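You operate a simulated robot arm through the tools that you are given. There is no shell and no other tool.

You are at the controls of a simulated robot arm. One attempt, no reset.

TASK
Screw the loose filter cartridge tight and bring the filter on line.
Fine: tight first; blue vent shut, FILTER open, then FEED on and left running.
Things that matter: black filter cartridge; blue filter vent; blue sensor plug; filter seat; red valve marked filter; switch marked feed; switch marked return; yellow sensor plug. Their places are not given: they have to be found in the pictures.

It is judged by the outcome, as a careful person would: the job done as asked, and still so three seconds after it is handed in. It fails if anything else is knocked over, pushed out of place, dropped, spilled or broken.

THE ROBOT
A 7-joint arm with a two-finger parallel gripper, fixed in place. Base frame: the origin is on the floor under the middle of its stand, x ahead of it, y to its left, z up. Lengths are in m, angles in rad, forces in N, time in s.
With the tool pointing down near the work surface it reaches from about 0.44 to 0.92 m from the base axis. Its first joint turns from -2.496 to 2.496 rad. Payload 3 kg.
Tool frame: the origin (TCP) lies between the finger pads and is the grasp point; the fingertips stand 0.03 m ahead of it; z points along the fingers, y is the line along which they close. Largest opening 0.094 m; finger width 0.028, thickness 0.01; the body of the gripper, 0.05 by 0.096 m, starts 0.055 m behind the TCP.
Orientation is told as [roll, pitch, yaw] about the base's x, y, z axes, in that order, counted from this pose: with the fingers straight down and closing along the base's y, the tool's x points along the base's -x, its y along +y and its z along -z.

THE INTERFACE
- The arm moves only by the tool apply_moves. Its argument "steps" is a list of rows, each an object (a shift or turn left out is 0, a gripper value left out holds the last) with "claw": the gripper command, from -1 (shut) to 1 (fully open), values between in proportion; "translation": the shift along the tool's x, y, z in m, a list of three; "delta_rot": the turn, a rotation vector about the tool's x, y, z in rad, a list of three. In form: [{"claw": claw, "translation": [x, y, z], "delta_rot": [ax, ay, az]}, ...]. A call has 1 to 20 rows; each row shifts and turns the commanded pose from where the row before left it, along the tool's axes as they then stand. A row lasts 0.2 s, in which the tool goes at most 0.05 m and 0.15 rad; a call with a longer step from one row to the next is refused whole, and so is a gripper value outside its range. A pose out of reach is approached as far as the arm can. The call stops where the force on the tool passes 50 N (or 10 N more than at its start, if that is more) or the arm is blocked; 0.2 s more then pass. Each finger travels about 0.072 m/s and halts on what it meets, pressing with about 22 N; the grip force reading is that of the motor and also rises with nothing between the fingers. The clock runs only during rows and for 0.2 s after the last one: add rows that do not move to give the fingers time. The reply holds the time, the measured pose of the TCP, the force on the tool along the base axes, the opening and the grip force, in the units named above and with some noise, with the torque about the TCP (base axes, N m) and any sound that the robot's microphone picked up.
- Cameras (640 x 400 px; columns grow to the right, rows downward): "scene" is fixed at [0.2199, -0.5009, 1.2739]; the picture's right is [0.93, -0.37, 0.00], its down [-0.13, -0.33, -0.93] and it looks along [0.35, 0.87, -0.36] (base axes); focal length 321 px, centre (320, 200). "wrist" rides on the gripper at [0.076, 0.014, -0.102] in the tool frame; the picture's right is [-0.18, 0.98, 0.00], its down [-0.75, -0.14, -0.64] and it looks along [-0.63, -0.12, 0.77] (tool axes); focal length 243 px, centre (320, 200).
- get_image(camera): a new picture of that camera. The clock stands still meanwhile.
- point_at(camera, pixels): for up to 12 pixels [column, row] of the newest picture of that camera ("zoom" is the newest enlarged one), the place [x, y, z] in the base frame of the surface seen there, good to about 0.003 m. The clock stands still meanwhile.
- inspect(camera, box): a new picture of the part [left, top, right, bottom] of that camera's present view, enlarged. The clock stands still meanwhile.
- hand_in(): hands the job in; it is judged then, once.

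Leave the gripper open and the arm clear of the work at the hand-in unless told otherwise.

The tools are called after "Emit:" as name(argument=value, ...) on one line, values as JSON. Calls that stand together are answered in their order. apply_moves: Moves the arm, as the interface text tells. Its arguments: {"type":"object","properties":{"steps":{"type":"array","items":{"type":"object","properties":{"claw":{"type":"number"},"translation":{"type":"array","items":{"type":"number"}},"delta_rot":{"type":"array","items":{"type":"number"}}}}}},"required":["steps"]} The other tools are called the same way: get_image (camera) takes a picture; point_at (camera, pixels) gives the place of the surface under pixels of a picture; inspect (camera, box) takes an enlarged picture of a part of a camera's view; hand_in () hands the job in.

At the start:

```text
time: 0.0
position: [0.3459, 0.6561, 1.0969]
tool_rot: [0.001, -0.002, 0.001]
contact_force: [0.3, 0.7, -0.4]
torque: [-0.02, 0.03, 0.01]
opening: 0.0939
finger_force: 0.0
```

scene: 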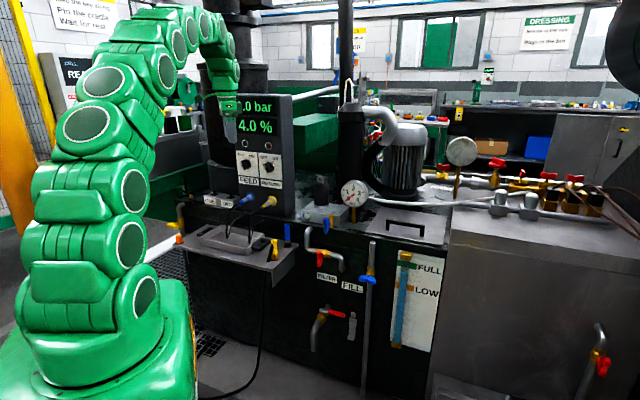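
wrist: 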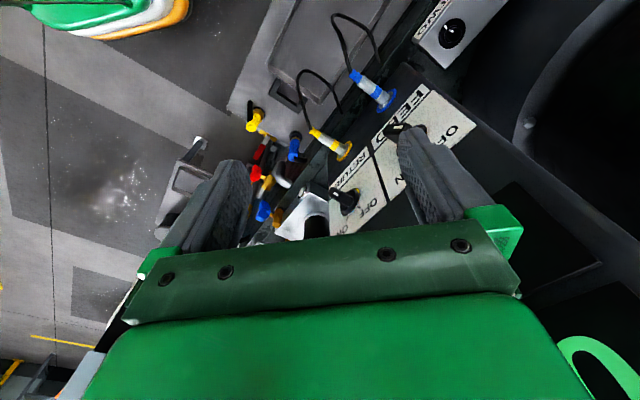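

I see a machine with a control panel (display at about 255,115, switches at about 258,165), valves and pipes. I'll look closer at several areas of the scene first.

Emit:
inspect(camera="scene", box=[170, 80, 330, 230])

Emit:
inspect(camera="scene", box=[280, 140, 460, 300])

Emit:
inspect(camera="scene", box=[420, 120, 640, 260])

Emit:
inspect(camera="scene", box=[160, 190, 380, 360])

Emit:
get_image(camera="scene")

Emit:
get_image(camera="wrist")

```text
2.67 times, centred on (250, 155) of scene
```

zoom: 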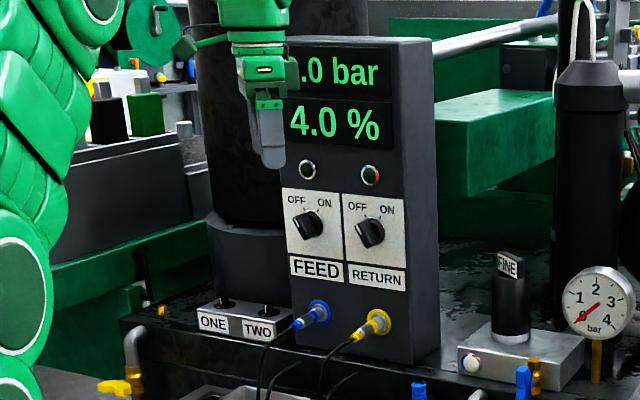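

```text
2.50 times, centred on (370, 220) of scene
```

zoom: 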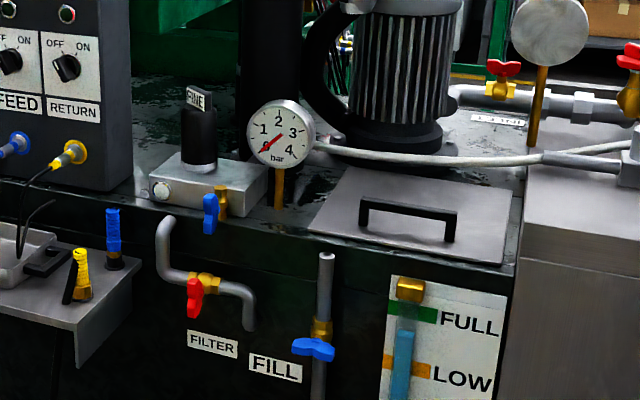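

```text
2.86 times, centred on (530, 190) of scene
```

zoom: 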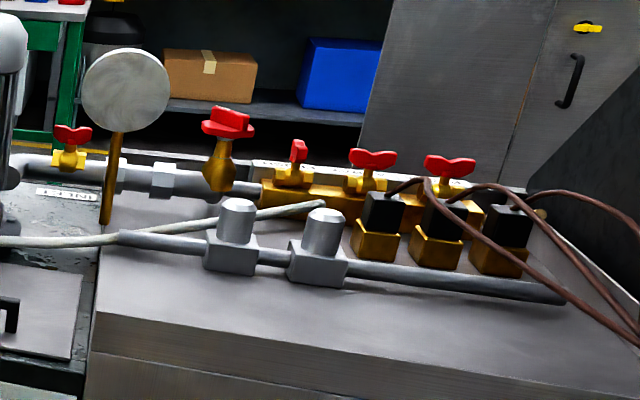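

```text
2.35 times, centred on (270, 275) of scene
```

zoom: 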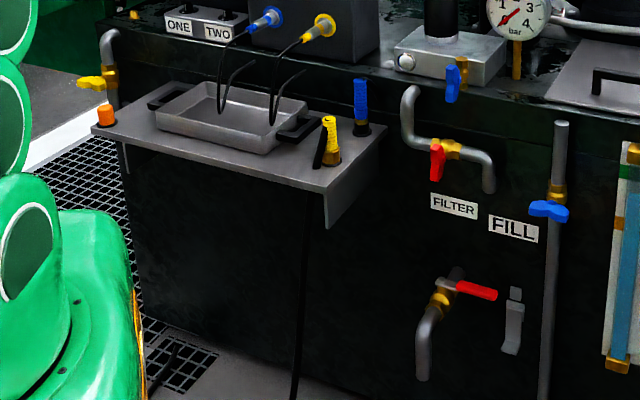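

```text
taken
```

scene: 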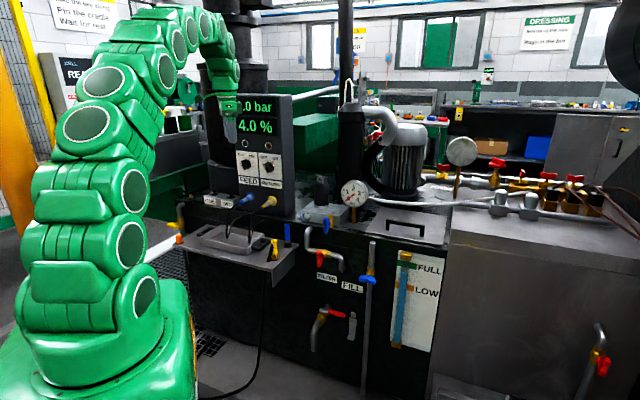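

```text
taken
```

wrist: 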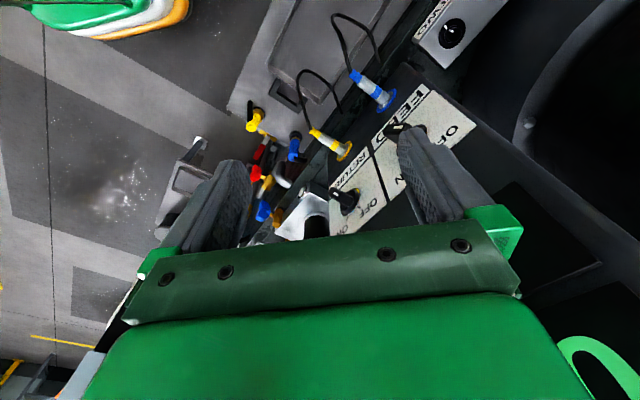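

The FINE-labelled black cartridge on a grey block is near (322,190), with a blue lever at (331,220) and a red FILTER valve at (340,260). I'll zoom closer on the block, the switches and the valves.

Emit:
inspect(camera="scene", box=[290, 165, 380, 230])

Emit:
inspect(camera="scene", box=[225, 130, 305, 190])

Emit:
inspect(camera="scene", box=[300, 205, 400, 295])

Emit:
inspect(camera="scene", box=[185, 180, 305, 280])

Emit:
inspect(camera="wrist", box=[140, 80, 380, 260])

```text
6.15 times, centred on (335, 198) of scene
```

zoom: 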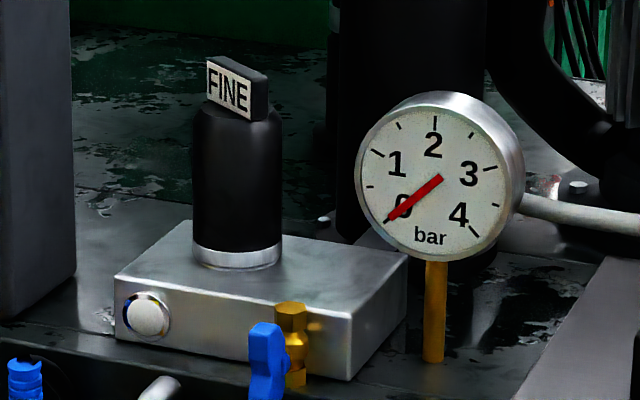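

```text
6.67 times, centred on (265, 160) of scene
```

zoom: 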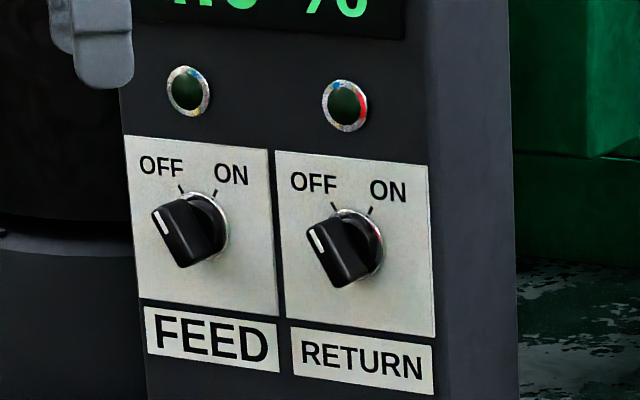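

```text
4.44 times, centred on (350, 250) of scene
```

zoom: 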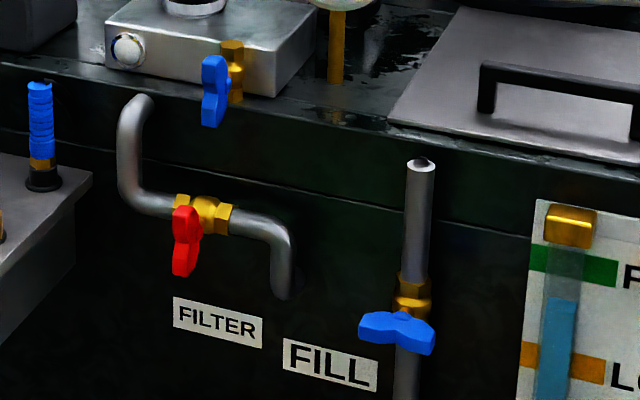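

```text
4.00 times, centred on (245, 230) of scene
```

zoom: 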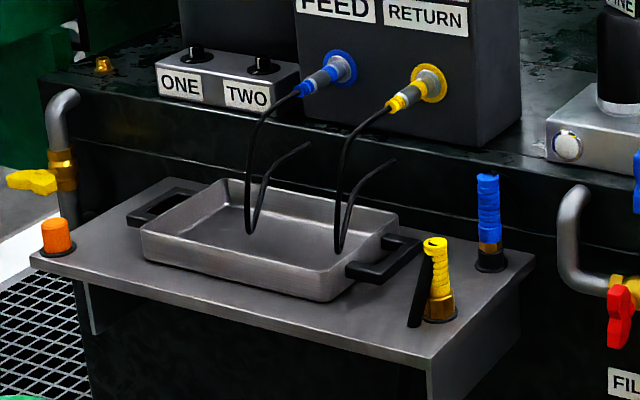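

```text
2.22 times, centred on (260, 170) of wrist
```

zoom: 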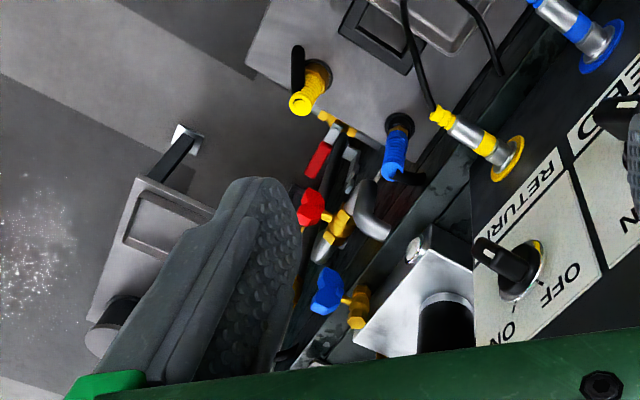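

The cartridge labelled FINE stands on the grey seat, the blue vent lever is in line with its vertical brass body (open), the red FILTER lever is across its horizontal pipe (shut), both switches point to OFF. I'll measure the points in the scene picture.

Emit:
point_at(camera="scene", pixels=[[323, 178], [324, 195], [322, 204], [311, 216], [330, 209], [331, 217], [333, 212], [342, 256], [341, 264], [346, 257], [352, 193], [340, 270]])

Emit:
point_at(camera="scene", pixels=[[248, 165], [251, 161], [246, 162], [256, 162], [242, 152], [264, 155], [262, 181], [245, 181], [269, 166], [288, 233], [275, 248], [246, 199]])

Emit:
point_at(camera="scene", pixels=[[308, 210], [338, 225], [318, 202], [352, 208], [339, 212], [310, 205], [290, 200], [300, 220], [360, 235], [367, 279], [315, 230], [343, 223]])

```text
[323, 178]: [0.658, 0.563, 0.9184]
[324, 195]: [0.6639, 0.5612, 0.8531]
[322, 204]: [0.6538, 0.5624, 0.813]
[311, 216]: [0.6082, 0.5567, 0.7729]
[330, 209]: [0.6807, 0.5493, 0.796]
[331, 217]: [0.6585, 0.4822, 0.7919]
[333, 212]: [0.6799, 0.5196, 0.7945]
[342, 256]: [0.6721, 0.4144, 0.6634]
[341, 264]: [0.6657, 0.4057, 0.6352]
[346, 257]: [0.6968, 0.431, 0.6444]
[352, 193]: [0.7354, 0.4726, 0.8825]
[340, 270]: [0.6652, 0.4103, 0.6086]
```

```text
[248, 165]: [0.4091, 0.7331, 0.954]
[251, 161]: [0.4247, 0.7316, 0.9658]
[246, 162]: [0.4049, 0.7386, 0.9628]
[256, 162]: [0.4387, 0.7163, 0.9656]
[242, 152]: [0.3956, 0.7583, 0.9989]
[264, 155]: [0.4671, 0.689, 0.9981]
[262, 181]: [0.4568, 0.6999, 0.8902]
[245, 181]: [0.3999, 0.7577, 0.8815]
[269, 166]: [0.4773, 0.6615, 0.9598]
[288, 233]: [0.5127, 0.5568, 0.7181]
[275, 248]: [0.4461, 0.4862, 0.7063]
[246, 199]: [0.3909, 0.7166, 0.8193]
```

```text
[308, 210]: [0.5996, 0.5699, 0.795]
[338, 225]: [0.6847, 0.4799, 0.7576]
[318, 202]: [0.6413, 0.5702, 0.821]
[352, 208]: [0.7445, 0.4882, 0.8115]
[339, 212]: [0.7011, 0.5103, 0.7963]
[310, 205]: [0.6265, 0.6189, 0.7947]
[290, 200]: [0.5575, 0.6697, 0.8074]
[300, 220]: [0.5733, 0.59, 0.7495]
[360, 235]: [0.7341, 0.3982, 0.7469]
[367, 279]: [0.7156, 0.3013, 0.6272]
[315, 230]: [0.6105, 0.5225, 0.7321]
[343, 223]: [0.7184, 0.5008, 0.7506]
```

The machine front runs along about (0.70,-0.71) and faces the robot. I'll measure the neighbours that could be hit: panel corner, tall column, motor, gauge, lamp and tab on the cartridge.

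Emit:
inspect(camera="scene", box=[300, 165, 350, 215])

Emit:
point_at(camera="scene", pixels=[[345, 150], [356, 150], [345, 115], [405, 160], [292, 190], [275, 190], [275, 100], [291, 100], [343, 193], [362, 193], [352, 183], [380, 125]])

Emit:
point_at(camera="zoom", pixels=[[250, 200], [300, 200], [350, 200]])

```text
8.00 times, centred on (325, 190) of scene
```

zoom: 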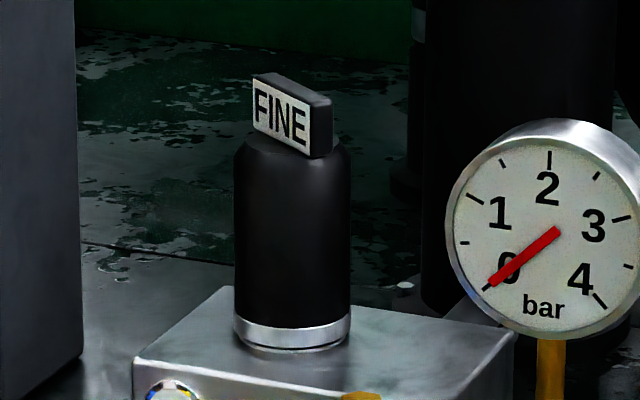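

```text
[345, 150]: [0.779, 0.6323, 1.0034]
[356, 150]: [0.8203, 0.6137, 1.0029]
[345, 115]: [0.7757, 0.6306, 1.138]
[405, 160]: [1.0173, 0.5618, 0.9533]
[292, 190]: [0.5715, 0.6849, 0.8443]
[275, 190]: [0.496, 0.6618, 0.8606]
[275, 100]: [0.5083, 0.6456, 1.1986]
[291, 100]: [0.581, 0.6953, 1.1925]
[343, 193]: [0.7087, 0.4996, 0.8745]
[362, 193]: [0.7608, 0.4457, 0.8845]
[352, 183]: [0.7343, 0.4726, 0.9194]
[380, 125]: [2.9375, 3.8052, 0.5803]
```

```text
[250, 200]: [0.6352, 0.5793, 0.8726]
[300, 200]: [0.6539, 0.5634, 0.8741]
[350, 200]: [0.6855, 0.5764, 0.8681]
```

The cartridge axis is near (0.662,0.588), radius about 28 mm. I'll back the arm away from the panel (−y), then move across (+x), then turn the tool 45° so it faces the machine, staying at height 1.10.

Emit:
apply_moves(steps=[{"claw": 1, "translation": [0, -0.04, 0]}, {"translation": [0, -0.04, 0]}, {"translation": [0, -0.04, 0]}, {"translation": [0, -0.04, 0]}, {"translation": [0, -0.04, 0]}, {"translation": [-0.04, 0, 0]}, {"translation": [-0.04, 0, 0]}, {"translation": [-0.04, 0, 0]}, {"translation": [-0.04, 0, 0]}, {"translation": [-0.04, 0, 0]}, {"delta_rot": [0, 0, -0.131]}, {"delta_rot": [0, 0, -0.131]}, {"delta_rot": [0, 0, -0.131]}, {"delta_rot": [0, 0, -0.131]}, {"delta_rot": [0, 0, -0.131]}, {"delta_rot": [0, 0, -0.13]}])

```text
time: 3.4
position: [0.5461, 0.4581, 1.0974]
tool_rot: [0.001, 0.001, 0.788]
contact_force: [-0.3, 0.7, 0.1]
torque: [-0.01, 0.04, -0.03]
opening: 0.0938
finger_force: 0.0
```

The tool is at (0.546,0.458,1.097), yaw 0.788. I'll look through both cameras.

Emit:
get_image(camera="wrist")

Emit:
get_image(camera="scene")

```text
taken
```

wrist: 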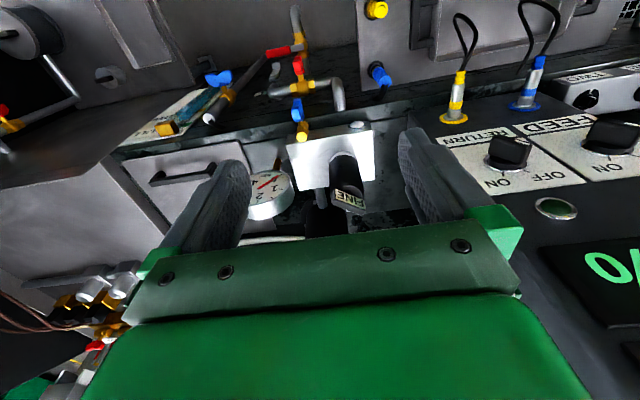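

```text
taken
```

scene: 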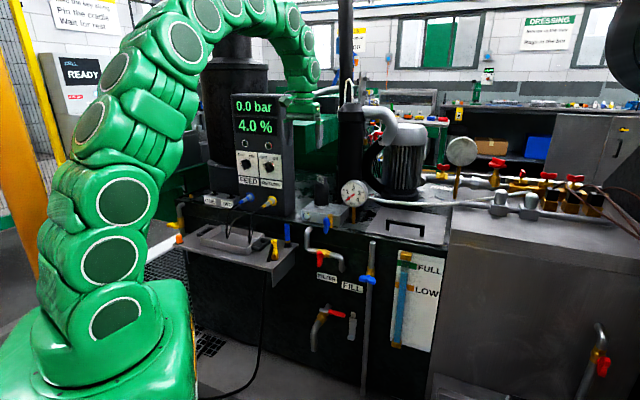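

The wrist picture is upside down: seat at about (330,155), cartridge tab "FINE" at (348,198), blue vent at (298,110), red FILTER at (298,68). I'll zoom there and measure.

Emit:
inspect(camera="wrist", box=[240, 100, 400, 220])

Emit:
point_at(camera="wrist", pixels=[[348, 198], [340, 195], [355, 202], [290, 143], [373, 122], [300, 190], [375, 180], [330, 160], [298, 110], [302, 132], [345, 170], [357, 124]])

```text
3.33 times, centred on (320, 160) of wrist
```

zoom: 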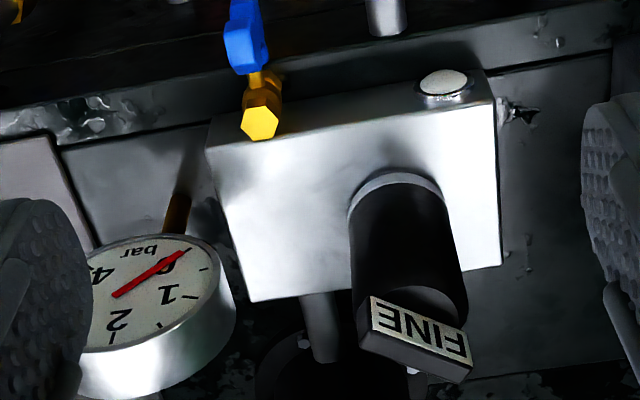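

```text
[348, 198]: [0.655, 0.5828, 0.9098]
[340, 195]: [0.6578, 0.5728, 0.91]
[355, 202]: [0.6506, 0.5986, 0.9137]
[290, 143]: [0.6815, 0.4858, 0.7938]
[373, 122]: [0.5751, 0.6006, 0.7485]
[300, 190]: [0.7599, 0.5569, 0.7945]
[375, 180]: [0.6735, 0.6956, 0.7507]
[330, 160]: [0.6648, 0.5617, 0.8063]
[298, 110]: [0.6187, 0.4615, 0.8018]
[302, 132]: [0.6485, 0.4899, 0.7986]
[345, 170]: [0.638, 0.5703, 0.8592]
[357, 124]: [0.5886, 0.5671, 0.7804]
```

Now more exact points in this zoom: the tab's face and top edge, the seat's top corners, and the vent lever.

Emit:
point_at(camera="zoom", pixels=[[378, 308], [460, 340], [370, 340], [460, 370], [410, 350], [215, 165], [490, 110], [255, 290], [495, 255], [443, 82], [240, 15], [245, 60]])

Emit:
point_at(camera="zoom", pixels=[[360, 240], [400, 240], [450, 240], [365, 200], [400, 200], [435, 200], [395, 178], [355, 195], [440, 190], [262, 100], [262, 125], [385, 15]])

```text
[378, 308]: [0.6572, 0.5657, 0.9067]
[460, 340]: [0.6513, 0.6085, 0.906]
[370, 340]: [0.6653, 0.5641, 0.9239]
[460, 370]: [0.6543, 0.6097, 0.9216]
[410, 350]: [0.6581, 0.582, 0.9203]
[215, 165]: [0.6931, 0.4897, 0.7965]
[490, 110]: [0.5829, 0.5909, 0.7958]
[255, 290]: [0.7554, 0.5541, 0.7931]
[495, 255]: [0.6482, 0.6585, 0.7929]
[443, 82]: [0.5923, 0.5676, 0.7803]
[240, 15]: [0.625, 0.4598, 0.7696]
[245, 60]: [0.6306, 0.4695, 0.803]
```

```text
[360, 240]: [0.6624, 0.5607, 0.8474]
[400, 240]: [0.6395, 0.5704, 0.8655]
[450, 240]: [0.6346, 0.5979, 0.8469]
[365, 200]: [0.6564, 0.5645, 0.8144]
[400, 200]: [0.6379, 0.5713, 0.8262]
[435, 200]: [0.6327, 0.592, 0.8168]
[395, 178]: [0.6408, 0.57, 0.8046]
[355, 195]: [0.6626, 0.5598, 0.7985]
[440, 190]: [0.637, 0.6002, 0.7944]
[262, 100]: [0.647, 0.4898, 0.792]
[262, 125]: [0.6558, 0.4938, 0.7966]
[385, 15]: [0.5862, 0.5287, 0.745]
```

The cartridge axis comes out at (0.661,0.588), radius about 28 mm, tab top about z 0.925, seat top z 0.795. I'll move over it at height 1.10 and then turn the wrist counter-clockwise in free space to get a starting angle with room for a clockwise tightening stroke.

Emit:
apply_moves(steps=[{"claw": 1, "translation": [-0.0346, 0.002, 0]}, {"translation": [-0.0346, 0.002, 0]}, {"translation": [-0.0346, 0.002, 0]}, {"translation": [-0.0346, 0.002, 0]}, {"translation": [-0.0347, 0.002, 0]}, {"delta_rot": [0, 0, -0.14]}, {"delta_rot": [0, 0, -0.14]}, {"delta_rot": [0, 0, -0.14]}, {"delta_rot": [0, 0, -0.14]}, {"delta_rot": [0, 0, -0.14]}, {"delta_rot": [0, 0, -0.14]}, {"delta_rot": [0, 0, -0.14]}, {"delta_rot": [0, 0, -0.14]}])

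```text
time: 6.2
position: [0.629, 0.5507, 1.0963]
tool_rot: [0.0, -0.001, 1.908]
contact_force: [0.1, -0.5, -0.8]
torque: [-0.02, 0.05, 0.01]
opening: 0.0937
finger_force: 0.1
out of reach, approached as far as the arm can: row 4, 5
```

The arm stopped short at (0.629,0.551): at height 1.10 the spot is out of reach, so I must come in lower. I'll turn back to yaw 0.73 (fingers straddling the cartridge sideways) and lower 5 cm, watching where the commanded point goes.

Emit:
apply_moves(steps=[{"claw": 1, "delta_rot": [0, 0, 0.147]}, {"delta_rot": [0, 0, 0.147]}, {"delta_rot": [0, 0, 0.147]}, {"delta_rot": [0, 0, 0.147]}, {"delta_rot": [0, 0, 0.147]}, {"delta_rot": [0, 0, 0.147]}, {"delta_rot": [0, 0, 0.147]}, {"delta_rot": [0, 0, 0.147]}, {"translation": [0, 0, 0.025]}, {"translation": [0, 0, 0.025]}])

```text
time: 8.4
position: [0.628, 0.5507, 1.0445]
tool_rot: [-0.001, 0.001, 0.727]
contact_force: [0.7, 0.9, -0.2]
torque: [-0.03, 0.0, -0.02]
opening: 0.0942
finger_force: 0.1
```

The command restarts from the true pose. Now (0.628,0.551,1.045), yaw 0.727. I'll lower to z 0.975, still above the tab, correcting 6 mm sideways, and look again.

Emit:
apply_moves(steps=[{"claw": 1, "translation": [0, 0.002, 0.0175]}, {"translation": [0, 0.002, 0.0175]}, {"translation": [0, 0.002, 0.0175]}, {"translation": [0, 0, 0.017]}])

Emit:
get_image(camera="wrist")

Emit:
get_image(camera="scene")

```text
time: 9.4
position: [0.6235, 0.5572, 0.9756]
tool_rot: [0.0, 0.0, 0.728]
contact_force: [0.2, -0.1, -0.7]
torque: [0.03, 0.01, -0.01]
opening: 0.0938
finger_force: 0.1
```

```text
taken
```

wrist: 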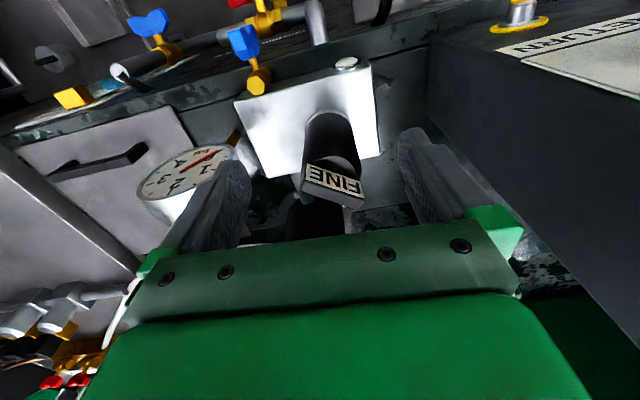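

```text
taken
```

scene: 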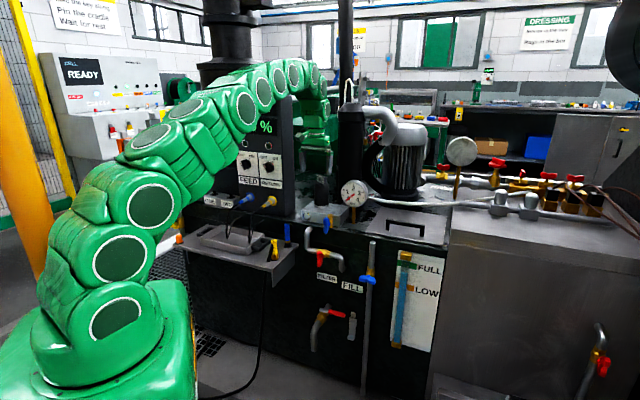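

The tab is nicely centred between the fingers. I'll zoom in on the cartridge and re-measure it.

Emit:
inspect(camera="wrist", box=[240, 80, 400, 220])

Emit:
point_at(camera="wrist", pixels=[[308, 140], [328, 140], [352, 140], [312, 170], [355, 185], [330, 192], [310, 188], [355, 200]])

```text
2.86 times, centred on (320, 150) of wrist
```

zoom: 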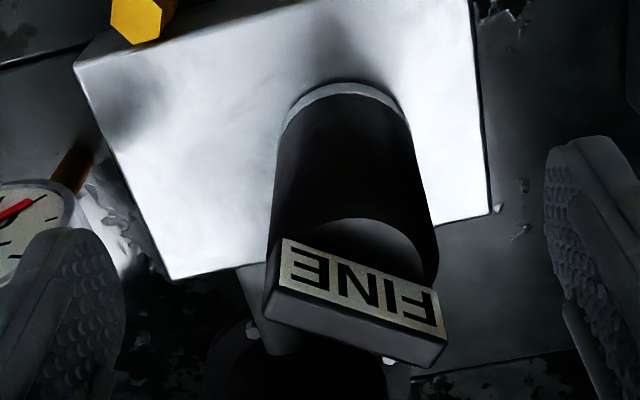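

```text
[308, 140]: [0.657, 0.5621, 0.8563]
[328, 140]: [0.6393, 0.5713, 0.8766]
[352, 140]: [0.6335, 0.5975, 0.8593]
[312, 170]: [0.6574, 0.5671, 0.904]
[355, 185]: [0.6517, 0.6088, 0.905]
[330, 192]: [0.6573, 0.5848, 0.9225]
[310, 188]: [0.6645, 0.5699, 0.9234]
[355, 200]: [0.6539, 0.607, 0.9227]
```

All consistent. I'll come in diagonally so the open fingers straddle the cartridge body, ending at TCP (0.661,0.588,0.885).

Emit:
apply_moves(steps=[{"claw": 1, "translation": [-0.0121, -0.0005, 0.018]}, {"translation": [-0.0121, -0.0005, 0.018]}, {"translation": [-0.0121, -0.0005, 0.018]}, {"translation": [-0.0122, -0.0004, 0.018]}, {"translation": [0, 0, 0.018]}])

Emit:
get_image(camera="wrist")

Emit:
inspect(camera="scene", box=[270, 90, 390, 230])

```text
time: 10.6
position: [0.6618, 0.5872, 0.8859]
tool_rot: [-0.001, 0.003, 0.73]
contact_force: [-0.3, 0.2, 0.4]
torque: [0.03, -0.02, 0.0]
opening: 0.0941
finger_force: 0.1
```

```text
taken
```

wrist: 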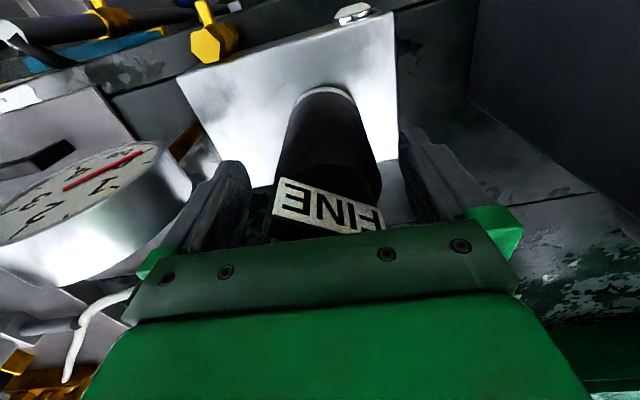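

```text
2.86 times, centred on (330, 160) of scene
```

zoom: 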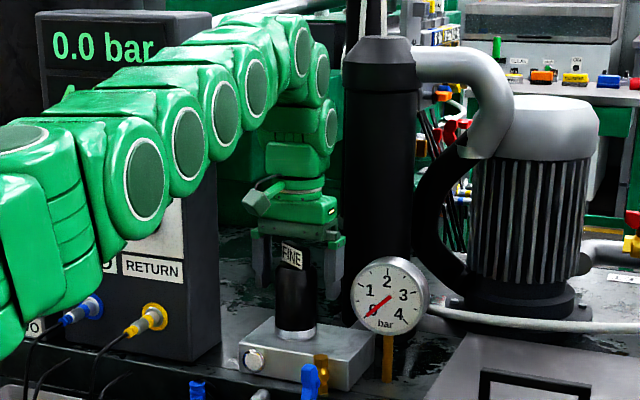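

The fingers straddle the cartridge at (0.662,0.587,0.886). Still open, I'll turn counter-clockwise in place to about yaw 2.36 to gain stroke, watching the force.

Emit:
apply_moves(steps=[{"claw": 1, "delta_rot": [0, 0, -0.136]}, {"delta_rot": [0, 0, -0.136]}, {"delta_rot": [0, 0, -0.136]}, {"delta_rot": [0, 0, -0.136]}, {"delta_rot": [0, 0, -0.136]}, {"delta_rot": [0, 0, -0.136]}, {"delta_rot": [0, 0, -0.136]}, {"delta_rot": [0, 0, -0.136]}, {"delta_rot": [0, 0, -0.136]}, {"delta_rot": [0, 0, -0.136]}, {"delta_rot": [0, 0, -0.136]}, {"delta_rot": [0, 0, -0.136]}])

Emit:
inspect(camera="scene", box=[270, 90, 390, 230])

```text
time: 13.2
position: [0.6622, 0.5873, 0.8857]
tool_rot: [0.0, 0.0, 2.363]
contact_force: [0.3, 0.1, -0.7]
torque: [0.01, -0.05, -0.04]
opening: 0.0938
finger_force: 0.1
```

```text
2.86 times, centred on (330, 160) of scene
```

zoom: 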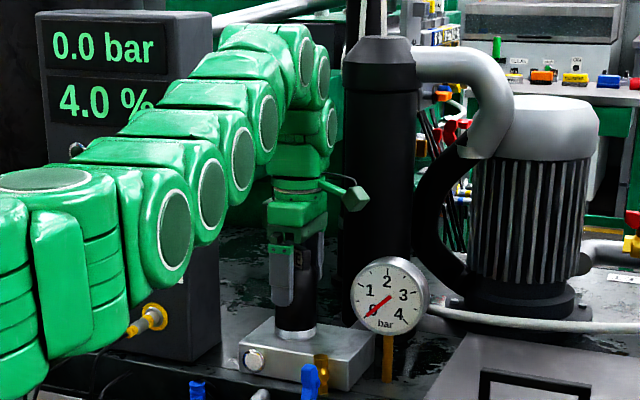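

The turn went cleanly. The elbow swung lower with it, so I'll check the whole scene for arm clearance to the panel plugs and tray.

Emit:
get_image(camera="scene")

Emit:
point_at(camera="scene", pixels=[[278, 175], [265, 200], [245, 205], [240, 225], [225, 190], [275, 195], [270, 202], [288, 160], [200, 220], [170, 240]])

```text
taken
```

scene: 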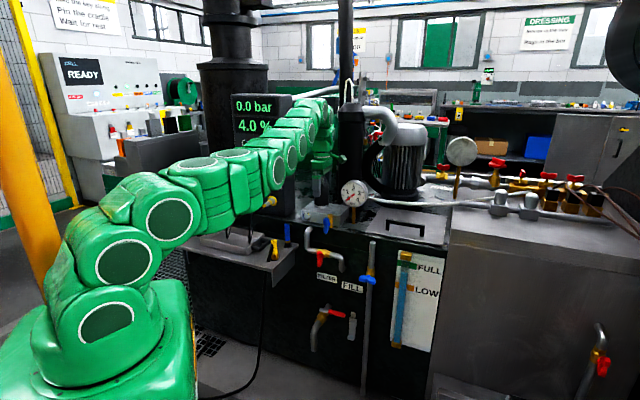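

```text
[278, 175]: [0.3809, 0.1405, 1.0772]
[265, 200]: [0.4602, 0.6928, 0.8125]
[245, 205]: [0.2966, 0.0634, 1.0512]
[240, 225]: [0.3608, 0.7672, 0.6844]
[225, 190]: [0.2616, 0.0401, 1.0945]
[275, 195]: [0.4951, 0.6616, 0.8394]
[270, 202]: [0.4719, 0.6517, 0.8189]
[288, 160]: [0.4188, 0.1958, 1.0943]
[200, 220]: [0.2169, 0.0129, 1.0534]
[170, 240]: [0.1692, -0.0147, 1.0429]
```

The arm bows outward well clear of everything (around y 0.05–0.2, z 1.05). Now I'll close on the cartridge body and hold.

Emit:
apply_moves(steps=[{"claw": -1}, {"claw": -1}, {"claw": -1}, {"claw": -1}])

```text
time: 14.2
position: [0.6617, 0.5869, 0.8857]
tool_rot: [-0.002, 0.0, 2.361]
contact_force: [22.7, 39.4, -3.1]
torque: [-0.02, 0.17, -0.07]
opening: 0.0587
finger_force: 22.1
```

The grip is lopsided: 45 N pushes the tool outward, opening 0.0587, so the far finger bears first. The axis is about 1.5 mm further out; I'll ease the tool outward that much and read again.

Emit:
apply_moves(steps=[{"claw": -1, "translation": [0, -0.0008, 0]}, {"claw": -1, "translation": [0, -0.0007, 0]}, {"claw": -1}, {"claw": -1}])

```text
time: 15.2
position: [0.6635, 0.5878, 0.8857]
tool_rot: [0.001, 0.001, 2.362]
contact_force: [17.1, 35.1, 3.4]
torque: [-0.03, 0.05, -0.1]
opening: 0.0571
finger_force: 22.3
```

The opening shrank to 0.0571 and the force to 39 N. I'll go another 1.2 mm outward.

Emit:
apply_moves(steps=[{"claw": -1, "translation": [0, -0.0007, 0]}, {"claw": -1, "translation": [0, -0.0006, 0]}, {"claw": -1}, {"claw": -1}])

```text
time: 16.2
position: [0.6635, 0.5883, 0.8847]
tool_rot: [0.002, 0.0, 2.361]
contact_force: [-15.4, 3.1, 6.3]
torque: [-0.27, 0.39, 0.05]
opening: 0.0571
finger_force: 21.8
```

Both fingers now bear (opening 0.0571). A small sideways strain remains, about −13 N along the tool's x. I'll relax it slightly, then turn clockwise 0.42 rad as a first try and read torque and force.

Emit:
apply_moves(steps=[{"claw": -1, "translation": [-0.0003, 0.0002, 0]}, {"claw": -1, "delta_rot": [0, 0, 0.14]}, {"claw": -1, "delta_rot": [0, 0, 0.14]}, {"claw": -1, "delta_rot": [0, 0, 0.14]}])

Emit:
inspect(camera="scene", box=[290, 150, 360, 215])

```text
time: 17.2
position: [0.6629, 0.5883, 0.884]
tool_rot: [0.003, 0.0, 1.939]
contact_force: [-33.1, -9.9, -12.3]
torque: [-0.26, -0.47, 0.1]
opening: 0.0569
finger_force: 22.3
```

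```text
6.15 times, centred on (325, 182) of scene
```

zoom: 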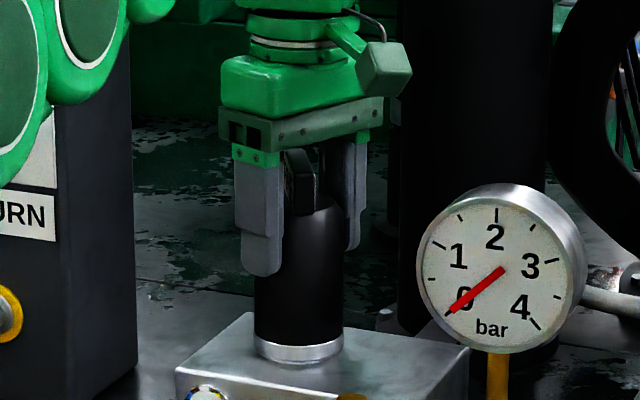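

The cartridge turns with the grip (tab has rotated), only 0.1 N m torque, and it pulls the tool down 12 N: it's screwing in. I'll relieve the sideways 34 N by moving 0.8 mm along tool y, lower slightly, and continue turning.

Emit:
apply_moves(steps=[{"claw": -1, "translation": [0, 0.0008, 0.0005]}, {"claw": -1, "delta_rot": [0, 0, 0.14], "translation": [0, 0, 0.0001]}, {"claw": -1, "delta_rot": [0, 0, 0.14], "translation": [0, 0, 0.0001]}, {"claw": -1, "delta_rot": [0, 0, 0.14], "translation": [0, 0, 0.0001]}])

```text
time: 18.2
position: [0.6612, 0.5895, 0.8835]
tool_rot: [0.001, 0.0, 1.521]
contact_force: [-35.7, -2.3, -13.9]
torque: [0.26, -0.21, 0.08]
opening: 0.0568
finger_force: 21.4
```

The sideways force is still −36 N in x (tool is too far +x relative to the axis). I'll shift 1 mm along tool y without turning and read.

Emit:
apply_moves(steps=[{"claw": -1, "translation": [0, 0.0005, 0.0002]}, {"claw": -1, "translation": [0, 0.0005, 0.0002]}])

```text
time: 18.8
position: [0.6615, 0.5891, 0.8848]
tool_rot: [0.001, 0.001, 1.523]
contact_force: [-25.0, 5.5, -14.7]
torque: [-0.45, 0.01, 0.04]
opening: 0.0565
finger_force: 22.2
```

Force fell to −25 N for 1 mm. I'll go another 2 mm that way and 1 mm down.

Emit:
apply_moves(steps=[{"claw": -1, "translation": [0, 0.001, 0.0005]}, {"claw": -1, "translation": [0, 0.001, 0.0005]}])

```text
time: 19.4
position: [0.6612, 0.5884, 0.8836]
tool_rot: [-0.002, -0.001, 1.52]
contact_force: [2.9, 22.6, -10.3]
torque: [-0.05, 0.03, 0.02]
opening: 0.0569
finger_force: 21.9
```

x force is gone but y is now +22 N. I'll shift 1.2 mm along −tool x (base +y) and continue turning 0.42 rad.

Emit:
apply_moves(steps=[{"claw": -1, "translation": [-0.0006, 0, 0.0003]}, {"claw": -1, "translation": [-0.0006, 0, 0.0003]}, {"claw": -1, "delta_rot": [0, 0, 0.14], "translation": [0, 0, 0.0001]}, {"claw": -1, "delta_rot": [0, 0, 0.14], "translation": [0, 0, 0.0001]}, {"claw": -1, "delta_rot": [0, 0, 0.14], "translation": [0, 0, 0.0001]}])

```text
time: 20.6
position: [0.6599, 0.5893, 0.8815]
tool_rot: [-0.001, 0.002, 1.097]
contact_force: [4.4, -0.2, 4.8]
torque: [-0.14, -0.35, 0.44]
opening: 0.0568
finger_force: 21.8
```

Forces are now small (about 5 N) and the resisting torque is 0.44 N m. Continuing clockwise another 0.42 rad.

Emit:
apply_moves(steps=[{"claw": -1, "delta_rot": [0, 0, 0.14], "translation": [0, 0, 0.0001]}, {"claw": -1, "delta_rot": [0, 0, 0.14], "translation": [0, 0, 0.0001]}, {"claw": -1, "delta_rot": [0, 0, 0.14], "translation": [0, 0, 0.0001]}])

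Emit:
inspect(camera="scene", box=[290, 150, 360, 215])

```text
time: 21.4
position: [0.6598, 0.5897, 0.8827]
tool_rot: [0.001, 0.0, 0.679]
contact_force: [7.8, -0.8, 1.4]
torque: [-0.06, 0.01, 0.59]
opening: 0.0569
finger_force: 22.2
```

```text
6.15 times, centred on (325, 182) of scene
```

zoom: 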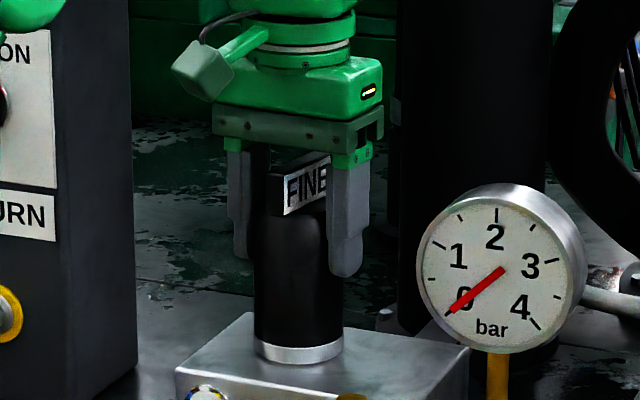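

The tab has turned about 96° with the tool; torque is 0.59 N m and rising. Continuing clockwise.

Emit:
apply_moves(steps=[{"claw": -1, "delta_rot": [0, 0, 0.14], "translation": [0, 0, 0.0001]}, {"claw": -1, "delta_rot": [0, 0, 0.14], "translation": [0, 0, 0.0001]}, {"claw": -1, "delta_rot": [0, 0, 0.14], "translation": [0, 0, 0.0001]}, {"claw": -1}])

Emit:
inspect(camera="scene", box=[290, 150, 360, 215])

```text
time: 22.4
position: [0.6604, 0.5905, 0.8831]
tool_rot: [0.0, -0.001, 0.258]
contact_force: [15.1, 10.2, 6.1]
torque: [-0.1, 0.0, 0.48]
opening: 0.0569
finger_force: 22.3
```

```text
6.15 times, centred on (325, 182) of scene
```

zoom: 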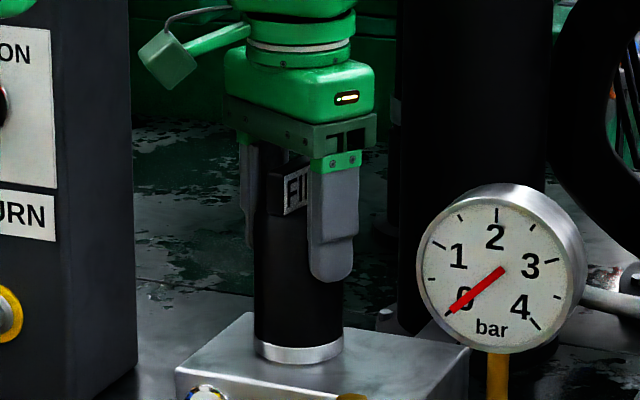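

The tool turned 24° more but the tab looks nearly unchanged, so the grip may be slipping at about 0.5–0.6 N m. I'll check the tab with the wrist camera and measure its direction.

Emit:
inspect(camera="wrist", box=[240, 80, 400, 240])

Emit:
get_image(camera="wrist")

```text
2.50 times, centred on (320, 160) of wrist
```

zoom: 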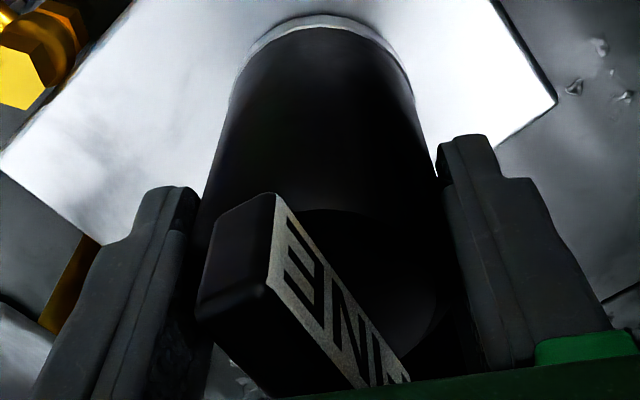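

```text
taken
```

wrist: 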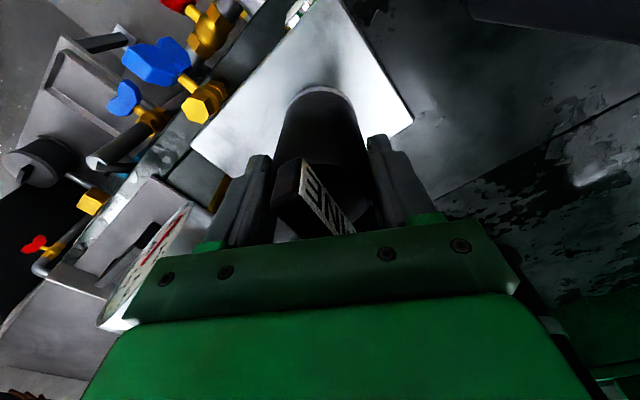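

I'll measure points along the tab's label face and end to get its present direction.

Emit:
point_at(camera="zoom", pixels=[[285, 250], [310, 290], [340, 330], [370, 375], [230, 290], [260, 292], [300, 360], [275, 205], [320, 25], [260, 40], [400, 60], [320, 150]])

```text
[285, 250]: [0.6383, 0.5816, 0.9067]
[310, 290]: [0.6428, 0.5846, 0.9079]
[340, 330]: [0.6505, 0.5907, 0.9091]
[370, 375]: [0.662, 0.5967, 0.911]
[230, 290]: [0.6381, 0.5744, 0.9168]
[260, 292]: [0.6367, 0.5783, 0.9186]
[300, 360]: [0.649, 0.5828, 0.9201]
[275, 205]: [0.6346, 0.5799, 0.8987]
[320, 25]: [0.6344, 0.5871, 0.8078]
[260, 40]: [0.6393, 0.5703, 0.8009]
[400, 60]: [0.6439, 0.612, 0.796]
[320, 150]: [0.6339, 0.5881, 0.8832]
```

The tab now lies at 32° (it was at 98°): the cartridge turned about 65° and then the grip slipped at about 0.5 N m, where before the torque was only about 0.1. That looks like it became tight, but I want to be sure. I'll look at the base of the cartridge closely.

Emit:
inspect(camera="scene", box=[308, 190, 338, 215])

Emit:
inspect(camera="wrist", box=[260, 75, 380, 150])

```text
16.00 times, centred on (323, 202) of scene
```

zoom: 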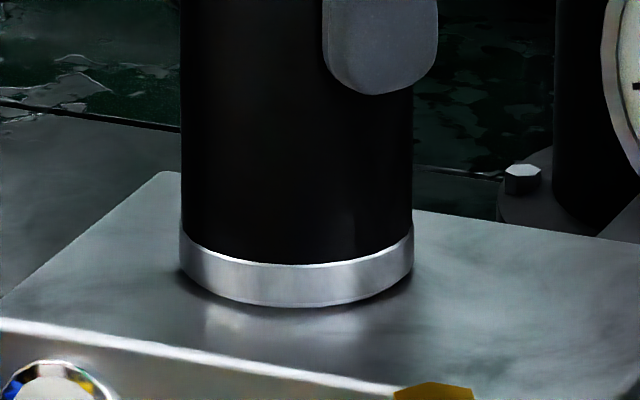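

```text
5.33 times, centred on (320, 112) of wrist
```

zoom: 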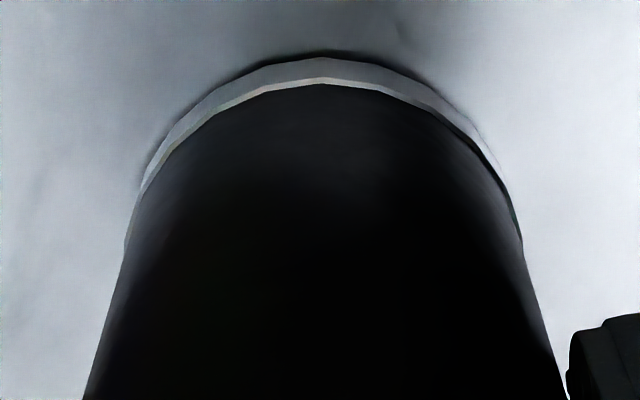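

The silver ring now sits flush on the seat with no gap. To make sure it is truly tight I'll open, rise to the tab height, line the fingers up with the tab's flats (yaw 0.567), and try the twist there.

Emit:
apply_moves(steps=[{"claw": 1}, {"claw": 1}, {"claw": 1}, {"claw": 1, "translation": [0, 0, -0.018], "delta_rot": [0, 0, -0.103]}, {"claw": 1, "translation": [0, 0, -0.018], "delta_rot": [0, 0, -0.103]}, {"claw": 1, "translation": [0, 0, -0.018], "delta_rot": [0, 0, -0.103]}, {"claw": 1}])

Emit:
inspect(camera="wrist", box=[240, 80, 400, 240])

Emit:
inspect(camera="scene", box=[290, 150, 360, 215])

```text
time: 24.0
position: [0.661, 0.5898, 0.9353]
tool_rot: [0.0, 0.002, 0.573]
contact_force: [-0.4, -1.1, 0.1]
torque: [-0.01, -0.03, 0.01]
opening: 0.094
finger_force: 0.0
```

```text
2.50 times, centred on (320, 160) of wrist
```

zoom: 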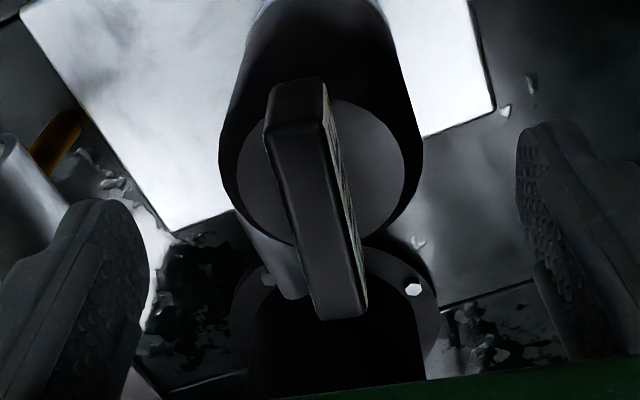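

```text
6.15 times, centred on (325, 182) of scene
```

zoom: 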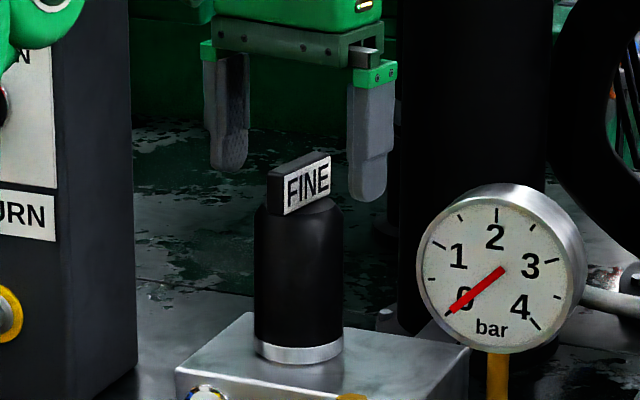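

The tab points nearly straight away along the tool; I'll take a fresh wrist picture and measure the tab's top for centring and direction.

Emit:
inspect(camera="wrist", box=[280, 100, 380, 220])

Emit:
point_at(camera="zoom", pixels=[[205, 90], [280, 85], [260, 200], [300, 200], [275, 300], [330, 300], [295, 340], [350, 335], [240, 150], [290, 330]])

```text
3.33 times, centred on (330, 160) of wrist
```

zoom: 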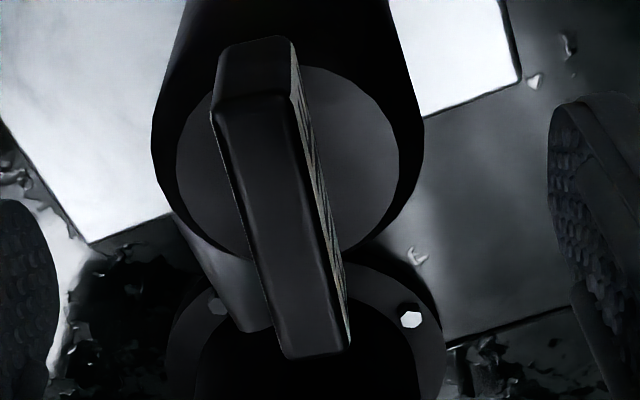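

```text
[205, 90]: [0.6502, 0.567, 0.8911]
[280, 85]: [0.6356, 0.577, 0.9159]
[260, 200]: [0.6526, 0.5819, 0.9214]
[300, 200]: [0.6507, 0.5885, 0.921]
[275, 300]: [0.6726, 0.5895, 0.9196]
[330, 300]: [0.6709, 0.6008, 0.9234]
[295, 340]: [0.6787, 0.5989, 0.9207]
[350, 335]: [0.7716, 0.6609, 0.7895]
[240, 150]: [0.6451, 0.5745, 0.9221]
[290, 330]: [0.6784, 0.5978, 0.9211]
```

The tab is centred at about (0.660,0.589), direction about 31–33°, matching the tool. Closing on the tab's flats.

Emit:
apply_moves(steps=[{"claw": -1}, {"claw": -1}, {"claw": -1}, {"claw": -1}, {"claw": -1}])

```text
time: 25.2
position: [0.6607, 0.5901, 0.9349]
tool_rot: [0.001, 0.0, 0.571]
contact_force: [0.9, -3.1, -0.1]
torque: [-0.11, 0.01, 0.61]
opening: 0.0145
finger_force: 21.9
```

The grip on the tab reads 0.61 N m already resisting clockwise. I'll twist clockwise 0.10 rad in small steps and watch torque and sound.

Emit:
apply_moves(steps=[{"claw": -1, "delta_rot": [0, 0, 0.05]}, {"claw": -1, "delta_rot": [0, 0, 0.05]}])

Emit:
inspect(camera="scene", box=[290, 150, 360, 215])

Emit:
inspect(camera="wrist", box=[280, 100, 380, 220])

```text
time: 25.8
position: [0.6594, 0.5897, 0.9374]
tool_rot: [0.0, -0.001, 0.47]
contact_force: [4.5, -2.1, -0.2]
torque: [0.03, -0.15, 0.78]
opening: 0.0176
finger_force: 22.2
```

```text
6.15 times, centred on (325, 182) of scene
```

zoom: 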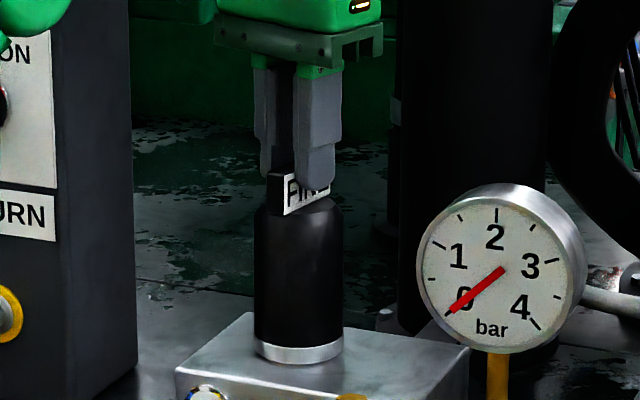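

```text
3.33 times, centred on (330, 160) of wrist
```

zoom: 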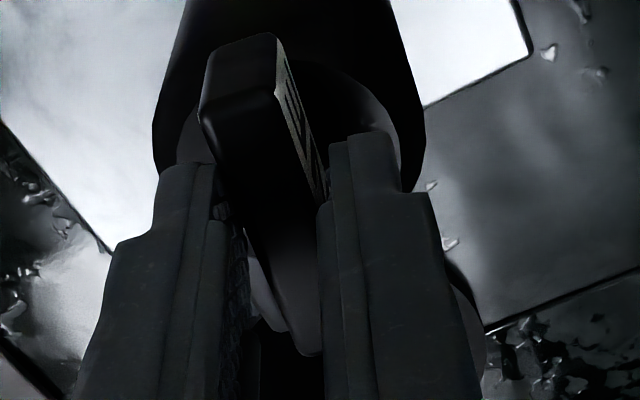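

The tab does not move at 0.78 N m (fingers are being forced apart instead): the cartridge is tight. I'll open, rise clear of the tab, and back away toward the robot.

Emit:
apply_moves(steps=[{"claw": 1}, {"claw": 1}, {"claw": 1}, {"claw": 1}, {"claw": 1, "translation": [0, 0, -0.02]}, {"claw": 1, "translation": [0.01, 0, -0.02]}, {"claw": 1, "translation": [0.04, 0, -0.01]}, {"claw": 1, "translation": [0.045, 0, -0.01]}, {"claw": 1, "translation": [0.045, 0, 0]}, {"claw": 1, "translation": [0.045, 0, 0]}, {"claw": 1, "translation": [0.045, 0, 0]}])

Emit:
get_image(camera="scene")

Emit:
get_image(camera="wrist")

```text
time: 28.2
position: [0.4547, 0.4847, 0.9965]
tool_rot: [0.0, 0.0, 0.468]
contact_force: [0.8, 0.3, 0.9]
torque: [-0.02, 0.03, -0.04]
opening: 0.0939
finger_force: 0.1
```

```text
taken
```

scene: 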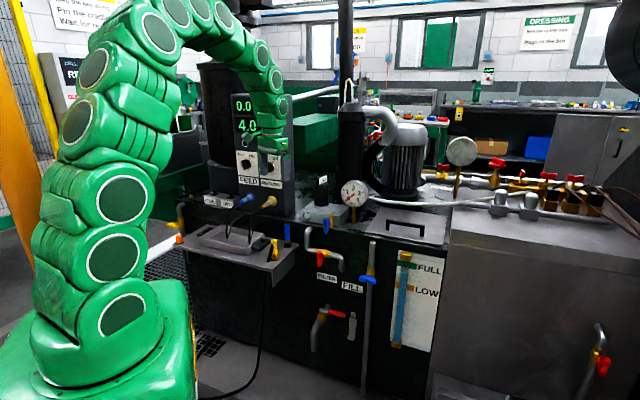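

```text
taken
```

wrist: 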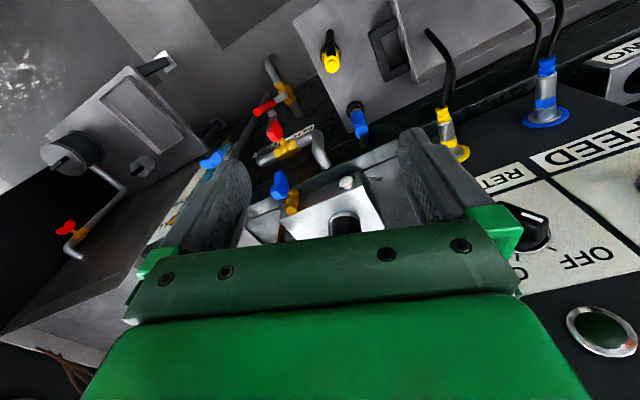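

Cartridge stands tight and clear. Next the blue vent at wrist (281,185) and red FILTER at (273,130). I'll zoom on those and measure.

Emit:
inspect(camera="wrist", box=[240, 80, 360, 220])

Emit:
inspect(camera="scene", box=[318, 200, 358, 230])

Emit:
inspect(camera="scene", box=[322, 240, 362, 275])

```text
2.86 times, centred on (300, 150) of wrist
```

zoom: 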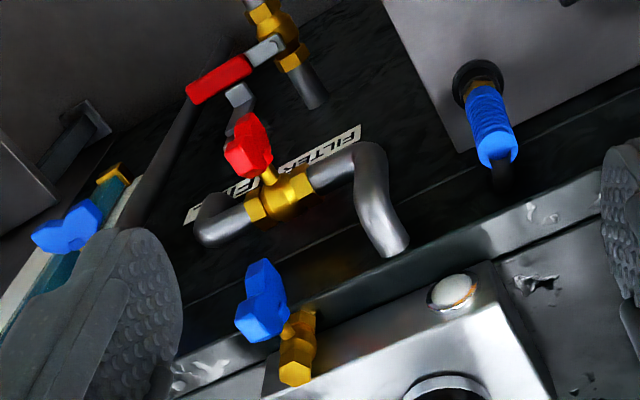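

```text
13.33 times, centred on (338, 215) of scene
```

zoom: 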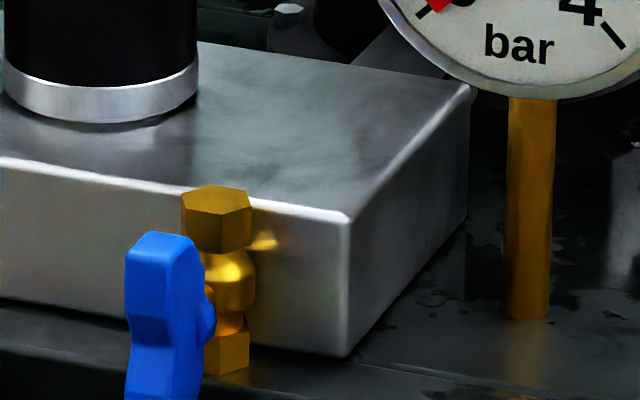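

```text
11.43 times, centred on (342, 258) of scene
```

zoom: 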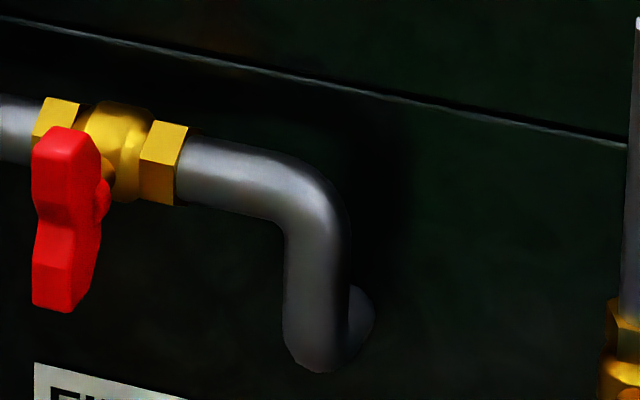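

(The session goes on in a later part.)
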